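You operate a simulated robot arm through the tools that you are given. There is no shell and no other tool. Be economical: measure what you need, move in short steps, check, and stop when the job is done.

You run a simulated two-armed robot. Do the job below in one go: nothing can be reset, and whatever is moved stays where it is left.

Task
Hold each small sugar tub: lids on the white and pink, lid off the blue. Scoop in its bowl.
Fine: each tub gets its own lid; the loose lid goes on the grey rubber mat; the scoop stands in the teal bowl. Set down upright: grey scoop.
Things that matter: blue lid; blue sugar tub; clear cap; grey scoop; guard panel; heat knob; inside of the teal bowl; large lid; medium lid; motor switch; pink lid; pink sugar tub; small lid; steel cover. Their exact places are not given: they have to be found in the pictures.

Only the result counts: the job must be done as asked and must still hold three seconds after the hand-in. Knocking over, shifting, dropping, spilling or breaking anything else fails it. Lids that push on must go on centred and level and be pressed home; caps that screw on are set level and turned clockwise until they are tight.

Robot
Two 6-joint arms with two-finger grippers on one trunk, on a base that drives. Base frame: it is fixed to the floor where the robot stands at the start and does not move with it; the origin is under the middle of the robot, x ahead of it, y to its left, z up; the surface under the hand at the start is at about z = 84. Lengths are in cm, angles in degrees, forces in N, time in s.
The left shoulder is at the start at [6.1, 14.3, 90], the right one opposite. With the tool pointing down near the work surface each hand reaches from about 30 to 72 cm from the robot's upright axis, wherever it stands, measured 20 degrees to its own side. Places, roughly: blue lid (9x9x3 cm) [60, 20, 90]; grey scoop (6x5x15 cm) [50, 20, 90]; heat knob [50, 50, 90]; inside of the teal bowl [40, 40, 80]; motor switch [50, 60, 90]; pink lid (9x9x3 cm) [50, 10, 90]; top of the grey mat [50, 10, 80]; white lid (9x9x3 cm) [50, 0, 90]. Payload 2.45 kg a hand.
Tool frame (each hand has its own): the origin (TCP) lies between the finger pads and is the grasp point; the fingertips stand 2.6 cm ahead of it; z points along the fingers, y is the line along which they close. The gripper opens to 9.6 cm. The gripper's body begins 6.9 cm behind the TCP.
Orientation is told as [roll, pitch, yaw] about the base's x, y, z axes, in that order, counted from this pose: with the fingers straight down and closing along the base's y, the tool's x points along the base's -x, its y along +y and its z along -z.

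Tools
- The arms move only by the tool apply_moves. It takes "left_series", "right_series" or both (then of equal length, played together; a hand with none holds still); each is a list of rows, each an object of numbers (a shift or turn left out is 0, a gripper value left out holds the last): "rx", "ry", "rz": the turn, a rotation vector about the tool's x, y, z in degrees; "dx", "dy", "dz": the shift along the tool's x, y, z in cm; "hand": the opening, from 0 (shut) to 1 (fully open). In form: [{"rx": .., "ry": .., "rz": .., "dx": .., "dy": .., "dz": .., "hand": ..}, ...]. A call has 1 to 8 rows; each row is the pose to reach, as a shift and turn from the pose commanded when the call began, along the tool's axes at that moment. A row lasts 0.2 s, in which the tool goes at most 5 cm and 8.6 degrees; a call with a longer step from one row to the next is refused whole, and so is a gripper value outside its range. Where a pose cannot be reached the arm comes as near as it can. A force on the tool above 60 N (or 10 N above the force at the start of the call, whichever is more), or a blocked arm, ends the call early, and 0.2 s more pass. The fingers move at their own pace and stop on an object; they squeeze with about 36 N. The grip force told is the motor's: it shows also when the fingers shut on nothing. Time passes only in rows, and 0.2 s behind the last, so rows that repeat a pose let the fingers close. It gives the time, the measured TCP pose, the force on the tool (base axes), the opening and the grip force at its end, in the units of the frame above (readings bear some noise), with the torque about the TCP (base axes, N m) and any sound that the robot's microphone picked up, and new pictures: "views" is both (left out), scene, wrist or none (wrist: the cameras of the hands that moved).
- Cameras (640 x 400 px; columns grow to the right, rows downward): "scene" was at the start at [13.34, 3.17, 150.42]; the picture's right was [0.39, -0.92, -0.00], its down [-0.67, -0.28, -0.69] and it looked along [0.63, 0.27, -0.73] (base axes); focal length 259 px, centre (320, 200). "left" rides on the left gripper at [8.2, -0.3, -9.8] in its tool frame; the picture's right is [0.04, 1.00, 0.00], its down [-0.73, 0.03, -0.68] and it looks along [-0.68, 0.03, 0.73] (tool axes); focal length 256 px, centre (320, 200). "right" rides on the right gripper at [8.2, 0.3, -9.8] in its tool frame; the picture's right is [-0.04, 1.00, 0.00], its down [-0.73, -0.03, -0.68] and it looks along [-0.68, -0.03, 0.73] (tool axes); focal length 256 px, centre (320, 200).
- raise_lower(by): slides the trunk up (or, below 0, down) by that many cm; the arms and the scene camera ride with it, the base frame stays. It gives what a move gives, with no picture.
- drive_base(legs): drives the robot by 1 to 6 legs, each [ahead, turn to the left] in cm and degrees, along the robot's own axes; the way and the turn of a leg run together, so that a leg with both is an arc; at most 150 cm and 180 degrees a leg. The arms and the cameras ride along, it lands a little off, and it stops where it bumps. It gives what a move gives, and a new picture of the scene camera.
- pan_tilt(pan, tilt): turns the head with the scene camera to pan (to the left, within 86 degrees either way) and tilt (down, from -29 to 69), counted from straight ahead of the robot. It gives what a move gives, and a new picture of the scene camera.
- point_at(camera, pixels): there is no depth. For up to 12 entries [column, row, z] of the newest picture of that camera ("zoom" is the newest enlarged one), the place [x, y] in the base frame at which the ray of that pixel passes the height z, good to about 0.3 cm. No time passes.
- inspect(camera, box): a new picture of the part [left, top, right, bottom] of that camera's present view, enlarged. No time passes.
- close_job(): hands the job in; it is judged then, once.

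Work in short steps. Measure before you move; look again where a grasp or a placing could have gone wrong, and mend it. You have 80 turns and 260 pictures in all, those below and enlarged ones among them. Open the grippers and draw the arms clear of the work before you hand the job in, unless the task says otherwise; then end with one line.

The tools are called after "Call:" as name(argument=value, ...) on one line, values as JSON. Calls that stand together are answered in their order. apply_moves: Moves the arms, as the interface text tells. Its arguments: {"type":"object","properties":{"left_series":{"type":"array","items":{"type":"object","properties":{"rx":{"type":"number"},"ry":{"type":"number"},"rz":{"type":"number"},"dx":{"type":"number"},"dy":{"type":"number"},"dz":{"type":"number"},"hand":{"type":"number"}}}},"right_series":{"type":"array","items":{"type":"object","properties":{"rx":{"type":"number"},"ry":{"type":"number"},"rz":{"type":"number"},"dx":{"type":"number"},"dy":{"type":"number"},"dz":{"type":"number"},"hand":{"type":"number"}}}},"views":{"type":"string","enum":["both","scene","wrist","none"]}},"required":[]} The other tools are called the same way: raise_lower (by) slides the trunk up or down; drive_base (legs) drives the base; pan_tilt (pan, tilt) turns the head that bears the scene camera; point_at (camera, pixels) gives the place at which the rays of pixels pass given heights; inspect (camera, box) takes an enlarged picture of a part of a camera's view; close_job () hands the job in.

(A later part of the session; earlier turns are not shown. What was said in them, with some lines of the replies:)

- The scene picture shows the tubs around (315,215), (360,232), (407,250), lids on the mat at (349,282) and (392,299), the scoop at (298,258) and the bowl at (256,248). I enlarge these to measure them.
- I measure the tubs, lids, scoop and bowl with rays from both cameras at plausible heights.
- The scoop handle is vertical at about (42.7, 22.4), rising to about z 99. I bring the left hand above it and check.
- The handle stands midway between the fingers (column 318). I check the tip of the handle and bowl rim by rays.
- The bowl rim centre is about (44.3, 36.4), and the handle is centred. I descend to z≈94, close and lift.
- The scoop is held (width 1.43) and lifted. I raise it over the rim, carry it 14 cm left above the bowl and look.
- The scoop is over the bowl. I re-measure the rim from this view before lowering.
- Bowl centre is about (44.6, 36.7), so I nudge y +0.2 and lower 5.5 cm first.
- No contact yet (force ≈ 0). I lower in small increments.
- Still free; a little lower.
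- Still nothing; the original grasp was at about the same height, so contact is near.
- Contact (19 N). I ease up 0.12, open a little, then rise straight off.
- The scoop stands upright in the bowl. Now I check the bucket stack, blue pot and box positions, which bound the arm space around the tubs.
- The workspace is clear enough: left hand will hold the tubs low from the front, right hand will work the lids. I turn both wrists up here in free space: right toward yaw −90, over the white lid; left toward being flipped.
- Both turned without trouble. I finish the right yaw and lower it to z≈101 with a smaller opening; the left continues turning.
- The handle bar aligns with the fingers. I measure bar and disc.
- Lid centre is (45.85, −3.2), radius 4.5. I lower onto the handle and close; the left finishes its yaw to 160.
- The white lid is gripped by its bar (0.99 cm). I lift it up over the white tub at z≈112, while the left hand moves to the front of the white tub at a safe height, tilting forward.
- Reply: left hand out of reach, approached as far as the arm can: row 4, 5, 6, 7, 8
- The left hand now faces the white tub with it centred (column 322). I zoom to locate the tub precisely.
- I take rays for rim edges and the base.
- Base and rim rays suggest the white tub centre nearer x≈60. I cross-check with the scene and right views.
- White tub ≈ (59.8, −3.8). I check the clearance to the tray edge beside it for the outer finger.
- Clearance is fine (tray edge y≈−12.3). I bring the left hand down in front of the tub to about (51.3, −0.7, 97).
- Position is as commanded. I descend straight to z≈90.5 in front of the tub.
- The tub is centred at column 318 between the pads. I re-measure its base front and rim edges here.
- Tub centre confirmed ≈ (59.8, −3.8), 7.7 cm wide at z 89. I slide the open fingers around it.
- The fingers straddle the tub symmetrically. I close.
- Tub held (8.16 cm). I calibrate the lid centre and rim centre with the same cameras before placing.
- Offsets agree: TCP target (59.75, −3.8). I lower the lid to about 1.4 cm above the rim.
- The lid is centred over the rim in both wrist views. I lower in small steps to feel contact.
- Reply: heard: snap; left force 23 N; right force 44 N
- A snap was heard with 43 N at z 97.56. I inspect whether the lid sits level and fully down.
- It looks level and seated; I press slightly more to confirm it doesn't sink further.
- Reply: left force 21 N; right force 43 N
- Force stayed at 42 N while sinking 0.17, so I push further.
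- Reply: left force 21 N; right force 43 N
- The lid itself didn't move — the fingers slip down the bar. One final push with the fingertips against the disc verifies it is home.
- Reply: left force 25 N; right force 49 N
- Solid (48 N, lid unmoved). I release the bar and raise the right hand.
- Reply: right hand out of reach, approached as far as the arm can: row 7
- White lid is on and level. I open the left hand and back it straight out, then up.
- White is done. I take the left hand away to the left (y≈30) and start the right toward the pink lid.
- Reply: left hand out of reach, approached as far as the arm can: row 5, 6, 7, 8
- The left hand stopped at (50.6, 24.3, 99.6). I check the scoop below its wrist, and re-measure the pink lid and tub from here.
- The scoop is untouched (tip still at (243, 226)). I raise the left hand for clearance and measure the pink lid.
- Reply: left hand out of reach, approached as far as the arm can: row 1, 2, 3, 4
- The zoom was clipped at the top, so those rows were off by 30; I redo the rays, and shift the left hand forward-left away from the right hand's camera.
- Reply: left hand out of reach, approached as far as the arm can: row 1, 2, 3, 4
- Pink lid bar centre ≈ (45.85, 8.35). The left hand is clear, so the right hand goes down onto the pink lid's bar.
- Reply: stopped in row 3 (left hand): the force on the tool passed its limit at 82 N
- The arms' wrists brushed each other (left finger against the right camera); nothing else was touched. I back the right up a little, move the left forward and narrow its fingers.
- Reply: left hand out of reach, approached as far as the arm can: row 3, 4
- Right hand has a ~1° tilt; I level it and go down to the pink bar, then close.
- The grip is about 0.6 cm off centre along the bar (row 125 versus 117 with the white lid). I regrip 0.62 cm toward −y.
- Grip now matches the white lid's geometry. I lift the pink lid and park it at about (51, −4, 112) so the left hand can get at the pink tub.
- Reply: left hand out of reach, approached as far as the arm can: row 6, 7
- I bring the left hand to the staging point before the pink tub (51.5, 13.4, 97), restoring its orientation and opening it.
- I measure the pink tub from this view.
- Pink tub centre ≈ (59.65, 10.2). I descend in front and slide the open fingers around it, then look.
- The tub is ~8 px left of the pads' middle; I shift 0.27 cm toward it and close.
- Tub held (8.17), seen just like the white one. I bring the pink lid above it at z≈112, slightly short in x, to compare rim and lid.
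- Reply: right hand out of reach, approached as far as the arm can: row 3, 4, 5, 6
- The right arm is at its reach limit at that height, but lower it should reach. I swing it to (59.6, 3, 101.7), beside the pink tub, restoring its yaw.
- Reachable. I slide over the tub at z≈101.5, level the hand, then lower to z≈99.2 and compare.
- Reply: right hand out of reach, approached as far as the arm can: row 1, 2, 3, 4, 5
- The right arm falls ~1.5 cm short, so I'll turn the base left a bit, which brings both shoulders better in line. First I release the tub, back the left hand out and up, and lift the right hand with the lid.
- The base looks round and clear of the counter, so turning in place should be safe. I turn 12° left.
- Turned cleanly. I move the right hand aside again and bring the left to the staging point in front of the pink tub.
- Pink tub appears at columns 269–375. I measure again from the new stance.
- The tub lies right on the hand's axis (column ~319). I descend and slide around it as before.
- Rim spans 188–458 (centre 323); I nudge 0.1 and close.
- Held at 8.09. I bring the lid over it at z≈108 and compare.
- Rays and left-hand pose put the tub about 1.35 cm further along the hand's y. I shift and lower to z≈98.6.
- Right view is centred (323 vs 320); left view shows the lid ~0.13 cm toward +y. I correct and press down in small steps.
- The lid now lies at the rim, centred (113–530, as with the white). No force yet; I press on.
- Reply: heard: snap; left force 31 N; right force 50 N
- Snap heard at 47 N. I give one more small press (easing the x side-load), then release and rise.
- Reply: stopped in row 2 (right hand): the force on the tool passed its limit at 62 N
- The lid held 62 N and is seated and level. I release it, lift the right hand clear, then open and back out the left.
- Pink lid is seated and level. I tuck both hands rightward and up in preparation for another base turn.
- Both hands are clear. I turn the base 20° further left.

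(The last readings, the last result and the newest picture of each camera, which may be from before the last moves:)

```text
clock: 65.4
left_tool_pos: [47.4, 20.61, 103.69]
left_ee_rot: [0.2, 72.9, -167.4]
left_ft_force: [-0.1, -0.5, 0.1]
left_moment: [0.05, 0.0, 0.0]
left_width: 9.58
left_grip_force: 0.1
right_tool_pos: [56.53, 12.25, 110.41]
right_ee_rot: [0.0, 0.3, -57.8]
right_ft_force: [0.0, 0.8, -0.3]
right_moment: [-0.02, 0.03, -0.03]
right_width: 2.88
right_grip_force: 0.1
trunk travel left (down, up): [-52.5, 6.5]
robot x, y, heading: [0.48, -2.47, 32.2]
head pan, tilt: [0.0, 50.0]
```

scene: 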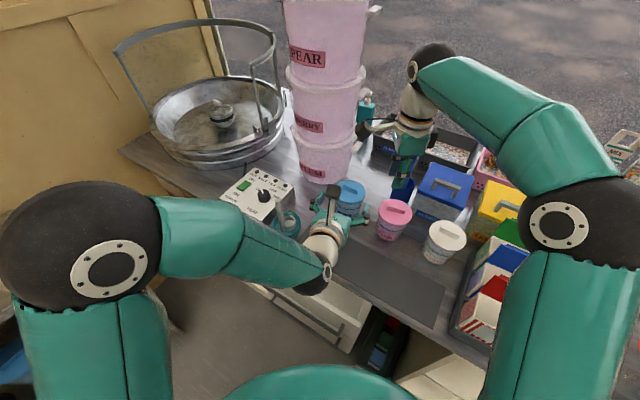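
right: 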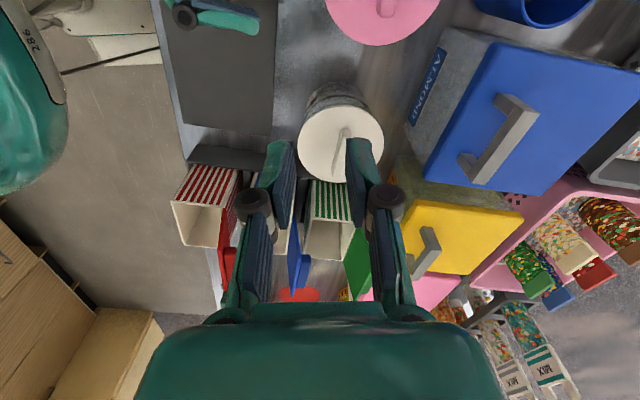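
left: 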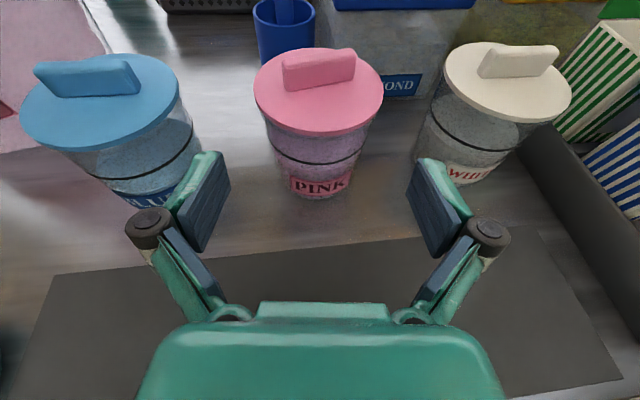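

Heading is 32°. I bring the left hand to the staging point before the blue tub and look.

Call:
apply_moves(left_series=[{"dx": -2.6, "dy": -0.4, "dz": 2.8}, {"dx": -5.3, "dy": -0.9, "dz": 5.6}, {"dx": -5.3, "dy": -0.9, "dz": 5.6}], views="both")

Call:
inspect(camera="left", box=[220, 60, 420, 220])

```text
clock: 66.2
left_tool_pos: [50.97, 22.33, 97.13]
left_ee_rot: [0.3, 72.8, -167.2]
left_ft_force: [0.2, 0.8, -0.1]
left_moment: [0.01, -0.02, -0.02]
left_width: 9.61
left_grip_force: 0.0
right_tool_pos: [56.54, 12.32, 110.38]
right_ee_rot: [0.1, 0.3, -57.8]
right_ft_force: [0.8, 0.4, -0.3]
right_moment: [0.0, 0.01, -0.02]
right_width: 2.88
right_grip_force: 0.2
trunk travel left (down, up): [-52.5, 6.5]
robot x, y, heading: [0.54, -2.32, 32.0]
head pan, tilt: [0.0, 50.0]
```

scene: 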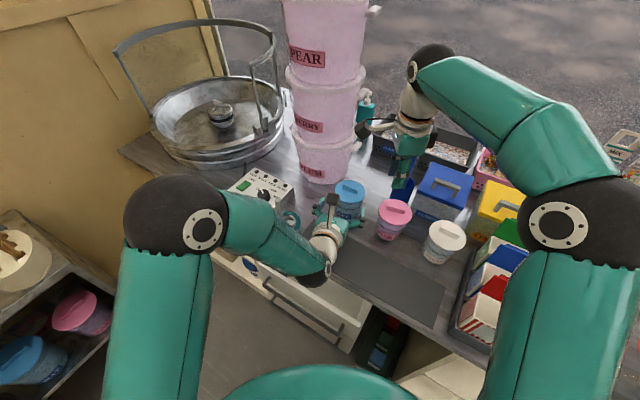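
left: 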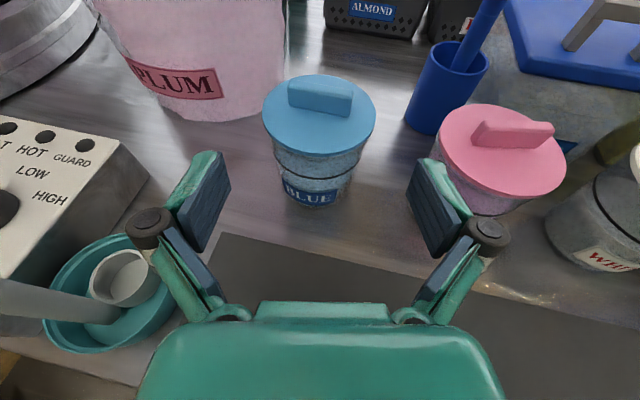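

```text
2.50 times, centred on (320, 140) of left
```

zoom: 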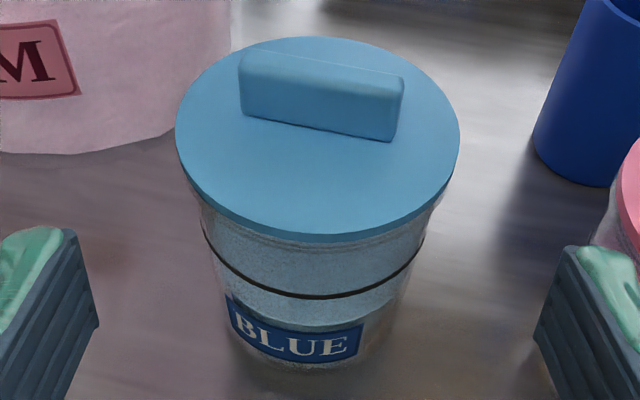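

Blue tub at column ~319, aligned. I check its distance.

Call:
point_at(camera="left", pixels=[[318, 207, 84], [273, 155, 89], [360, 155, 89], [262, 113, 93.5], [376, 113, 93.5], [319, 157, 93]])

```text
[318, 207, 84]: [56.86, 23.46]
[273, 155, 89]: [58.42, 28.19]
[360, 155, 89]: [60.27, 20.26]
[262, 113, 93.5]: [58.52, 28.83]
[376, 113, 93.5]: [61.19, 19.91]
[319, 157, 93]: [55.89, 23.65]
```

Geometry matches the pink case, so I repeat the same descent and slide.

Call:
apply_moves(left_series=[{"dx": -3, "dz": 0.9}, {"dx": -6.2, "dz": 1.9}, {"dx": -6.0, "dz": 4.5}, {"dx": -5.7, "dz": 7.5}, {"dx": -5.4, "dz": 9.5}, {"dx": -5.2, "dz": 11.0}, {"dx": -5.2, "dz": 11.0}], views="both")

```text
clock: 67.8
left_tool_pos: [59.84, 24.16, 88.56]
left_ee_rot: [0.2, 72.8, -167.3]
left_ft_force: [0.4, -0.4, 0.1]
left_moment: [0.01, 0.0, 0.01]
left_width: 9.6
left_grip_force: 0.0
right_tool_pos: [56.53, 12.37, 110.28]
right_ee_rot: [0.0, 0.2, -57.7]
right_ft_force: [-1.3, 0.9, -0.1]
right_moment: [-0.01, 0.0, 0.03]
right_width: 2.88
right_grip_force: 0.1
trunk travel left (down, up): [-52.5, 6.5]
robot x, y, heading: [0.55, -2.56, 32.2]
head pan, tilt: [0.0, 50.0]
```

scene: 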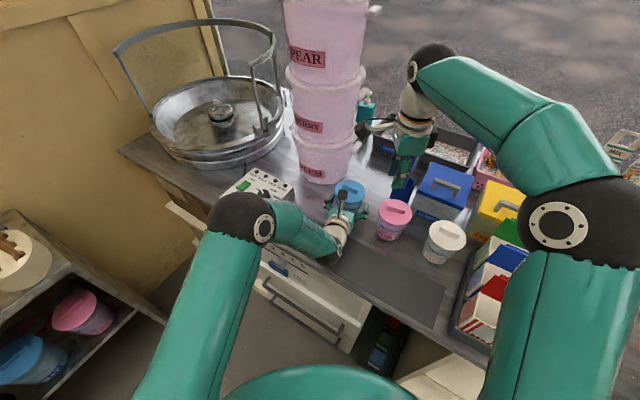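
left: 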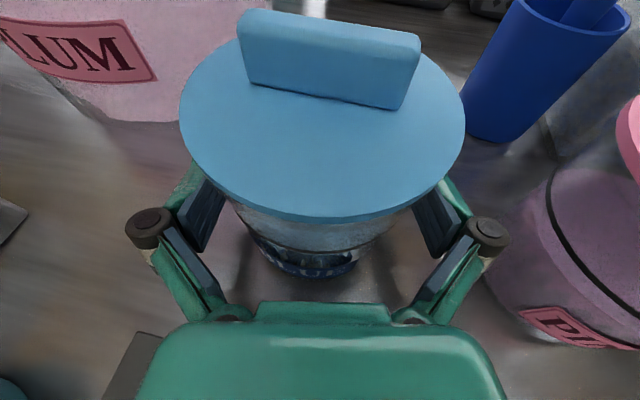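

I check the scoop near the left forearm before closing.

Call:
inspect(camera="scene", box=[210, 150, 390, 290])

Call:
apply_moves(left_series=[{"dy": 0.08, "dx": 0.2}, {"dy": 0.08, "dx": 0.2, "hand": 0.85}, {"dy": 0.08, "dx": 0.2, "hand": 0.7}, {"dy": 0.08, "dx": 0.2, "hand": 0.5}, {"dy": 0.08, "dx": 0.2}], views="wrist")

```text
2.86 times, centred on (300, 220) of scene
```

zoom: 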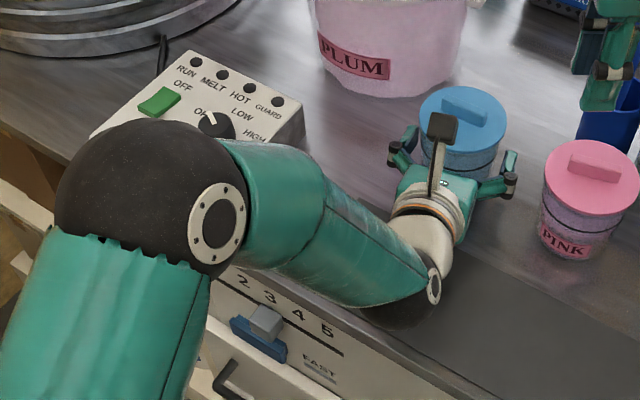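

```text
clock: 69.0
left_tool_pos: [59.71, 24.22, 88.81]
left_ee_rot: [0.3, 72.9, -167.1]
left_ft_force: [-1.6, 2.3, 1.2]
left_moment: [-0.12, -0.04, -0.01]
left_width: 8.05
left_grip_force: 36.0
right_tool_pos: [56.47, 12.32, 110.34]
right_ee_rot: [0.0, 0.2, -57.8]
right_ft_force: [-0.1, 0.6, -0.6]
right_moment: [0.01, 0.01, -0.02]
right_width: 2.88
right_grip_force: 0.0
trunk travel left (down, up): [-52.5, 6.5]
robot x, y, heading: [0.55, -2.75, 31.8]
head pan, tilt: [0.0, 50.0]
```

left: 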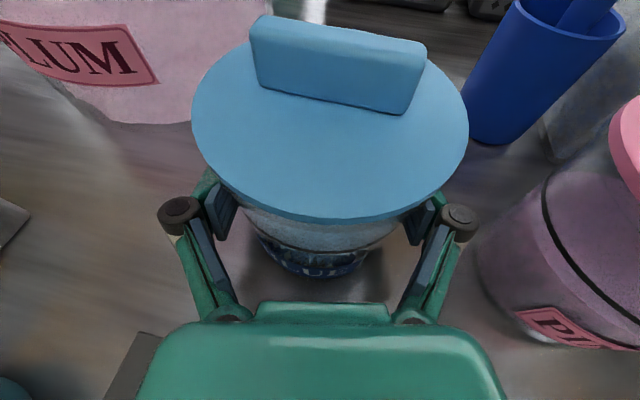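

Tub held at 8.05. I measure the blue lid's bar and centre.

Call:
point_at(camera="left", pixels=[[262, 87, 93.8], [403, 114, 93.8], [192, 112, 93.8], [468, 115, 93.8], [330, 222, 93], [256, 18, 95.8], [424, 44, 95.8]])

Call:
point_at(camera="scene", pixels=[[349, 187, 94], [333, 191, 94], [365, 191, 94]])

Call:
inspect(camera="scene", box=[310, 160, 390, 220])

```text
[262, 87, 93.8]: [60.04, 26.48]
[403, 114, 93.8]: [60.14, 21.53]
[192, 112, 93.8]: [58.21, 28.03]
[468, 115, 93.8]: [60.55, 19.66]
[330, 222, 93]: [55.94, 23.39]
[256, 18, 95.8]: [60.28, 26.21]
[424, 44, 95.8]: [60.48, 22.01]
```

```text
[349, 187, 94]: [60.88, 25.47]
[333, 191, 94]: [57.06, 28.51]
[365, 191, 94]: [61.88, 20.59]
```

```text
6.67 times, centred on (350, 190) of scene
```

zoom: 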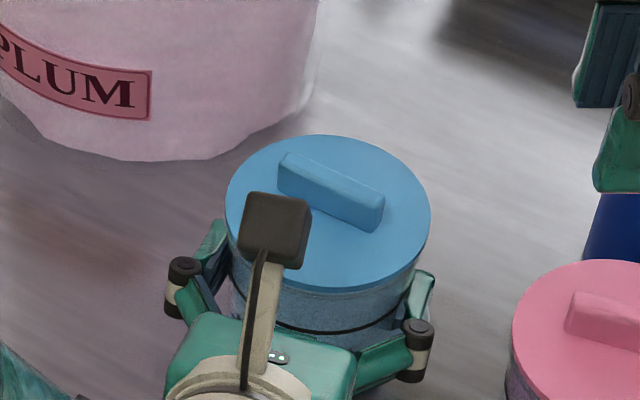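

The bar runs along y at about (60.3, 24). I bring the right hand above it at z≈103, turning to yaw −90, fingers a bit open.

Call:
apply_moves(right_series=[{"dx": 1.8, "dy": 2, "dz": 1.5, "rz": 7, "hand": 0.4}, {"dx": 3.6, "dy": 4, "dz": 3, "rz": 14}, {"dx": 5.2, "dy": 5.9, "dz": 4.5, "rz": 21}, {"dx": 6.8, "dy": 7.6, "dz": 6, "rz": 28}, {"dx": 8.17, "dy": 9.17, "dz": 7.3, "rz": 32.2}, {"dx": 8.17, "dy": 9.17, "dz": 7.3, "rz": 32.2}], views="both")

Call:
inspect(camera="right", box=[200, 0, 440, 200])

```text
clock: 70.4
left_tool_pos: [59.83, 24.1, 88.93]
left_ee_rot: [0.3, 72.9, -167.2]
left_ft_force: [0.4, -0.9, 3.2]
left_moment: [-0.21, -0.06, 0.11]
left_width: 8.01
left_grip_force: 35.4
right_tool_pos: [59.65, 24.06, 103.16]
right_ee_rot: [-0.2, 0.2, -90.1]
right_ft_force: [0.5, -0.1, -0.4]
right_moment: [0.01, -0.01, 0.01]
right_width: 3.83
right_grip_force: 0.1
trunk travel left (down, up): [-52.5, 6.5]
robot x, y, heading: [0.76, -2.6, 32.3]
head pan, tilt: [0.0, 50.0]
```

scene: 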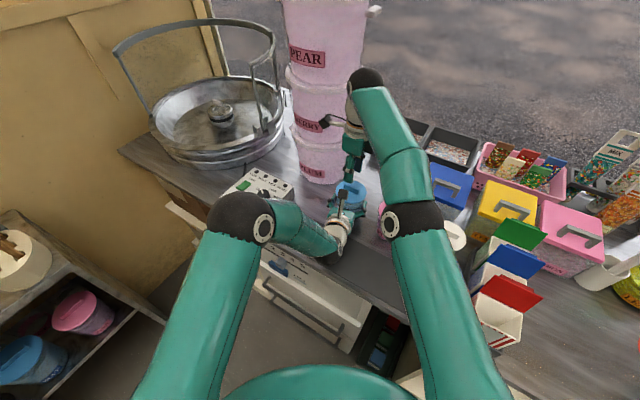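
right: 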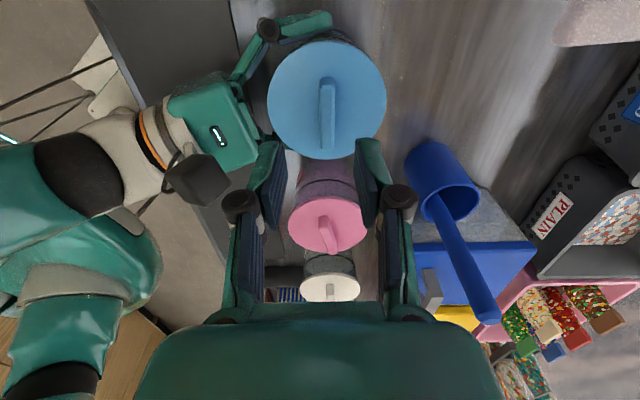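

```text
2.00 times, centred on (320, 100) of right
```

zoom: 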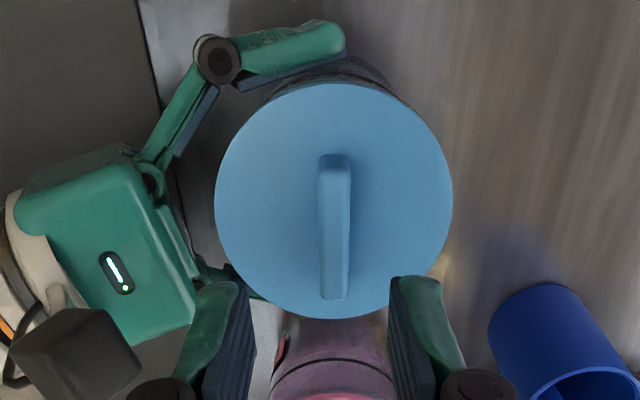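

I take rays for the bar and disc from here.

Call:
point_at(camera="right", pixels=[[327, 77, 96], [327, 149, 96], [327, 113, 96], [267, 100, 94], [386, 100, 94], [327, 41, 94], [320, 159, 94]])

```text
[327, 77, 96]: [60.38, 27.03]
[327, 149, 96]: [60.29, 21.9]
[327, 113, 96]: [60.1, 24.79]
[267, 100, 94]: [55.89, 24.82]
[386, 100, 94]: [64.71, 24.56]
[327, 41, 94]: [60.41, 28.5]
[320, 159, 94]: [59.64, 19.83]
```

Bar centre ≈ (60.15, 24.3). I lower to z≈97 around it and close.

Call:
apply_moves(right_series=[{"dx": 0.25, "dy": 0.5, "dz": 2}, {"dx": 0.25, "dy": 0.5, "dz": 4.5}, {"dx": 0.25, "dy": 0.5, "dz": 6.1}, {"dx": 0.25, "dy": 0.5, "dz": 6.1}, {"dx": 0.25, "dy": 0.5, "dz": 6.1, "hand": 0}, {"dx": 0.25, "dy": 0.5, "dz": 6.1}, {"dx": 0.25, "dy": 0.5, "dz": 6.1}], views="wrist")

Call:
inspect(camera="left", box=[160, 0, 480, 250])

```text
clock: 72.0
left_tool_pos: [59.89, 24.19, 88.83]
left_ee_rot: [0.2, 72.9, -167.4]
left_ft_force: [0.8, 1.0, 2.4]
left_moment: [-0.14, -0.13, -0.06]
left_width: 8.04
left_grip_force: 35.9
right_tool_pos: [60.28, 24.6, 96.82]
right_ee_rot: [-0.2, 0.1, -90.0]
right_ft_force: [0.0, -0.3, 0.0]
right_moment: [0.03, -0.01, 0.02]
right_width: 0.98
right_grip_force: 36.3
trunk travel left (down, up): [-52.5, 6.5]
robot x, y, heading: [0.84, -2.51, 32.2]
head pan, tilt: [0.0, 50.0]
heard: snap
```

right: 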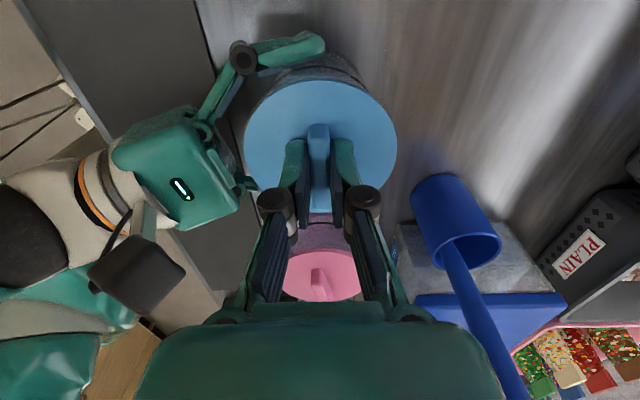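

```text
1.60 times, centred on (320, 125) of left
```

zoom: 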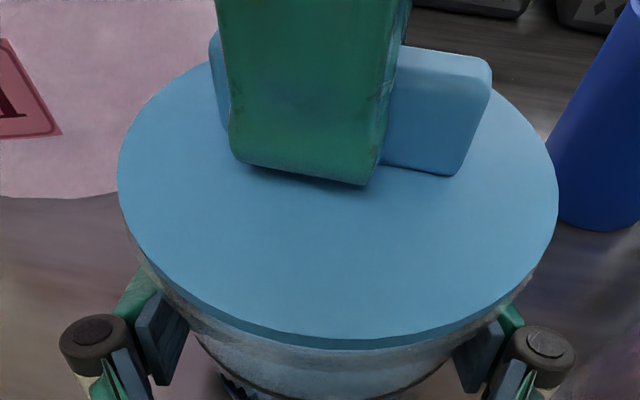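

A snap was heard as the bar was gripped — possibly the lid shifting. I pull straight up in steps.

Call:
apply_moves(right_series=[{"dz": -0.2}, {"dz": -0.5}, {"dz": -0.9}, {"dz": -1.4}, {"dz": -2}, {"dz": -2}], views="wrist")

Call:
inspect(camera="left", box=[160, 0, 480, 250])

```text
clock: 73.4
left_tool_pos: [59.78, 24.2, 88.76]
left_ee_rot: [0.2, 73.0, -167.3]
left_ft_force: [1.6, 0.6, 3.4]
left_moment: [-0.1, -0.13, -0.07]
left_width: 8.01
left_grip_force: 35.8
right_tool_pos: [60.33, 24.59, 98.94]
right_ee_rot: [-0.2, 0.2, -90.0]
right_ft_force: [-0.4, -0.3, -0.7]
right_moment: [0.0, -0.01, -0.01]
right_width: 0.98
right_grip_force: 36.0
trunk travel left (down, up): [-52.5, 6.5]
robot x, y, heading: [0.91, -2.79, 32.0]
head pan, tilt: [0.0, 50.0]
```

right: 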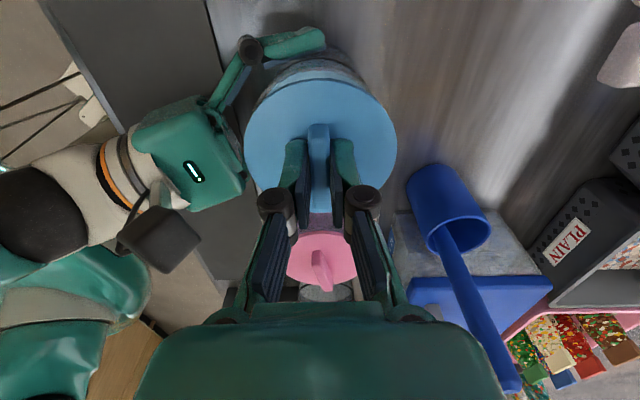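

```text
1.60 times, centred on (320, 125) of left
5 turns are left
```

zoom: 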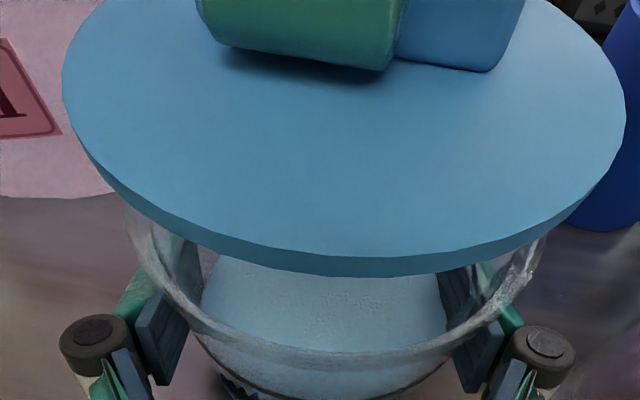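

The blue lid is free, with few turns left. I raise it, carry it round over the right-hand part of the mat to (45.6, 3), still holding the tub with the left.

Call:
apply_moves(right_series=[{"dz": -4.9}, {"dz": -5, "dx": -4.9}, {"dz": -5, "dx": -9.8}, {"dz": -5, "dx": -12.8, "dy": -3.6}, {"dz": -5, "dx": -15.8, "dy": -7.4}, {"dz": -5, "dx": -18.6, "dy": -11.4}, {"dz": -5, "dx": -21.6, "dy": -14.7}, {"dz": -0.5, "dx": -21.6, "dy": -14.7}], views="both")

```text
clock: 75.2
left_tool_pos: [59.89, 24.14, 88.81]
left_ee_rot: [0.3, 72.8, -167.3]
left_ft_force: [2.8, 0.0, 0.3]
left_moment: [-0.19, -0.38, 0.08]
left_width: 8.01
left_grip_force: 35.8
right_tool_pos: [45.66, 2.82, 99.46]
right_ee_rot: [-0.1, 0.3, -90.0]
right_ft_force: [0.1, 0.1, -1.1]
right_moment: [0.0, -0.02, 0.0]
right_width: 0.98
right_grip_force: 36.2
right hand out of reach, approached as far as the arm can: row 1
trunk travel left (down, up): [-52.5, 6.5]
robot x, y, heading: [0.8, -2.43, 31.8]
head pan, tilt: [0.0, 50.0]
4 turns are left
```

scene: 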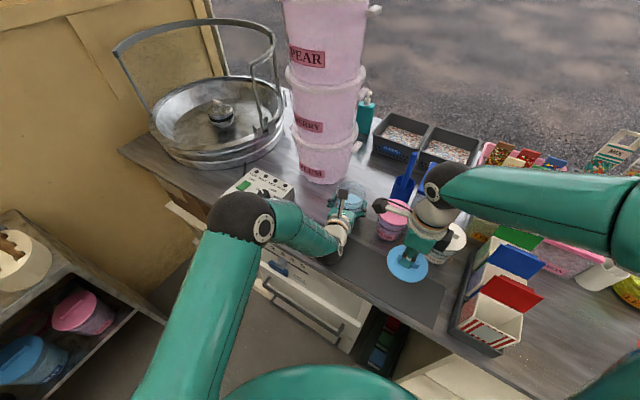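
right: 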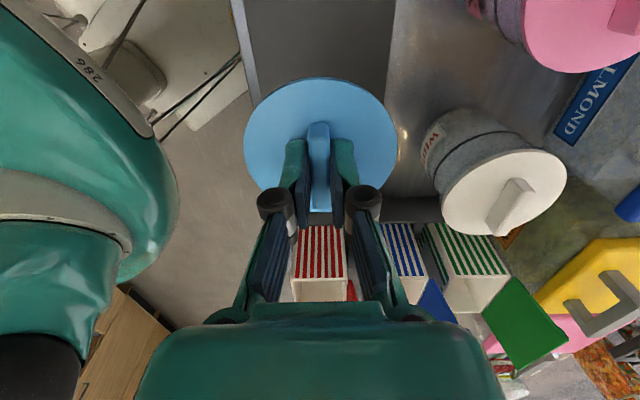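

The lid is over the mat at (45.7, 2.8). I lower it to the mat, release it and rise.

Call:
apply_moves(right_series=[{"dz": 4.5}, {"dz": 8.5}, {"dz": 10.3}, {"dz": 10.8}, {"dz": 10.8, "hand": 0.35}, {"dz": 10.8}, {"dz": 8}, {"dz": 3.5}], left_series=[{"dz": 0}, {"dz": 0}, {"dz": 0}, {"dz": 0}, {"dz": 0}, {"dz": 0}, {"hand": 1}, {"hand": 1}], views="both")

```text
clock: 77.0
left_tool_pos: [59.79, 24.14, 88.95]
left_ee_rot: [0.2, 72.9, -167.5]
left_ft_force: [-0.9, -0.2, -0.3]
left_moment: [-0.03, -0.01, -0.02]
left_width: 9.6
left_grip_force: 0.0
right_tool_pos: [45.63, 3.11, 95.87]
right_ee_rot: [-0.2, 0.2, -89.9]
right_ft_force: [-0.1, 0.0, -0.2]
right_moment: [0.0, 0.01, -0.03]
right_width: 3.38
right_grip_force: 0.1
trunk travel left (down, up): [-52.5, 6.5]
robot x, y, heading: [0.77, -2.59, 32.4]
head pan, tilt: [0.0, 50.0]
3 turns are left
```

scene: 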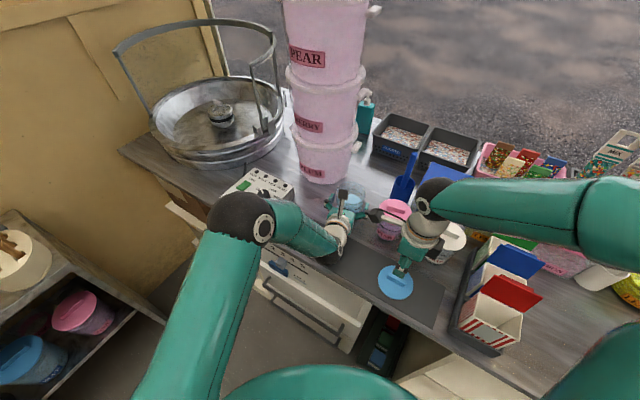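
right: 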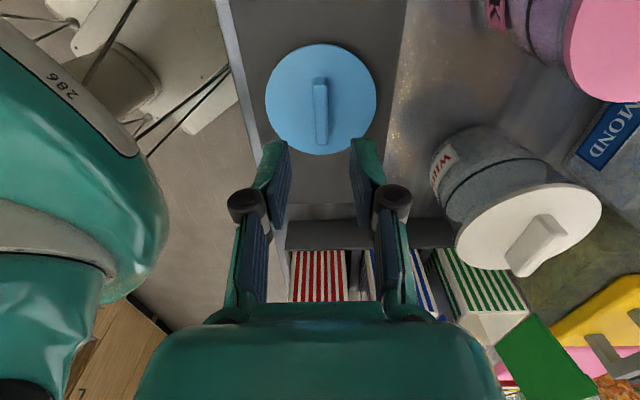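
left: 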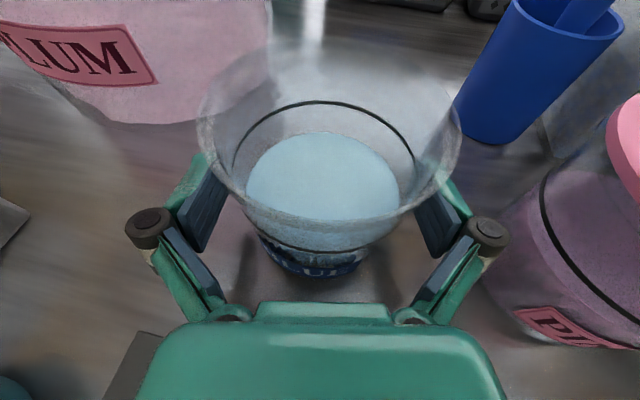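

The blue lid lies flat on the mat and the tub is free. I back the left hand out along its own axis and up, and raise the right hand away.

Call:
apply_moves(left_series=[{"dy": 0.2}, {"dy": 0.2, "dz": -2.5}, {"dy": 0.2, "dz": -5.5}, {"dy": 0.2, "dz": -9}, {"dy": 0.2, "dz": -9.8, "dx": 2.5}, {"dy": 0.2, "dz": -10.5, "dx": 5.5}, {"dy": 0.2, "dz": -11, "dx": 8.5}, {"dy": 0.2, "dz": -11, "dx": 8.5}], right_series=[{"dz": -4}, {"dz": -8, "dx": -1}, {"dz": -11, "dx": -2.5}, {"dz": -13, "dx": -4}, {"dz": -13, "dx": -4}, {"dz": -13, "dx": -4}, {"dz": -13, "dx": -4}, {"dz": -13, "dx": -4}], views="both")

Call:
inspect(camera="scene", box=[210, 150, 450, 320])

```text
clock: 78.8
left_tool_pos: [52.12, 22.17, 100.32]
left_ee_rot: [0.3, 72.9, -167.4]
left_ft_force: [0.8, 0.6, -0.1]
left_moment: [0.0, 0.05, -0.01]
left_width: 9.6
left_grip_force: 0.1
right_tool_pos: [45.56, -1.39, 108.82]
right_ee_rot: [-0.1, 0.1, -90.0]
right_ft_force: [-0.3, -0.4, 0.3]
right_moment: [-0.04, -0.01, 0.0]
right_width: 3.34
right_grip_force: 0.0
trunk travel left (down, up): [-52.5, 6.5]
robot x, y, heading: [0.38, -2.46, 32.1]
head pan, tilt: [0.0, 50.0]
```

scene: 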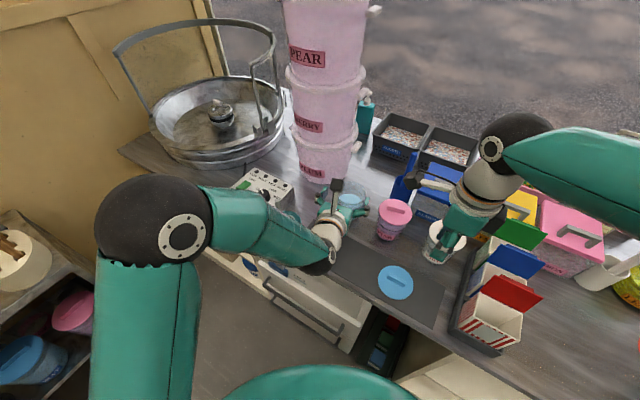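
right: 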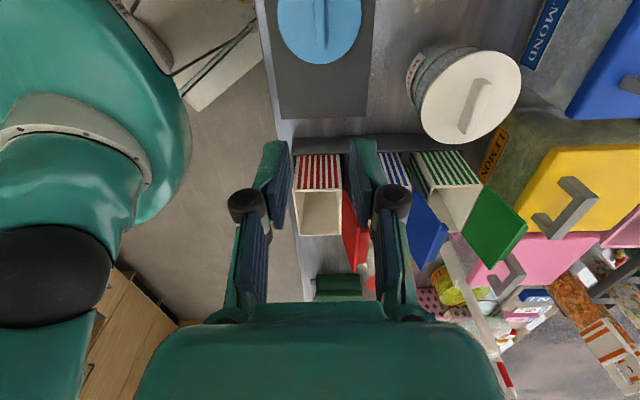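
left: 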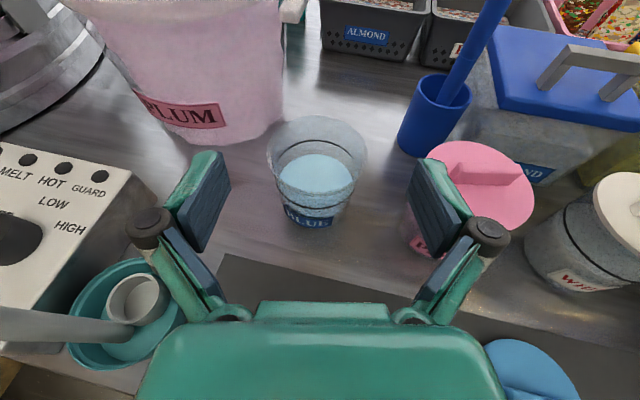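

```text
2.35 times, centred on (330, 235) of scene
2 turns are left
```

zoom: 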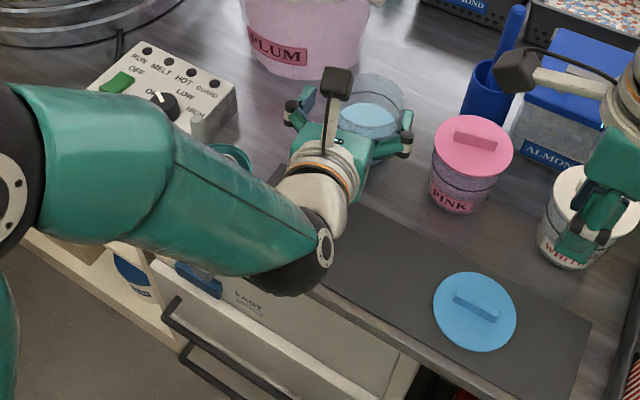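

The white and pink lids are on, the blue lid lies on the mat and the scoop stands in the bowl. Both hands are open and clear, so I hand in.

Call:
close_job()

```text
The job is handed in.
```

The job is handed in: the white and pink tubs have their own lids pressed on (both snapped), the blue lid lies flat on the grey mat, and the grey scoop stands upright in the teal bowl.
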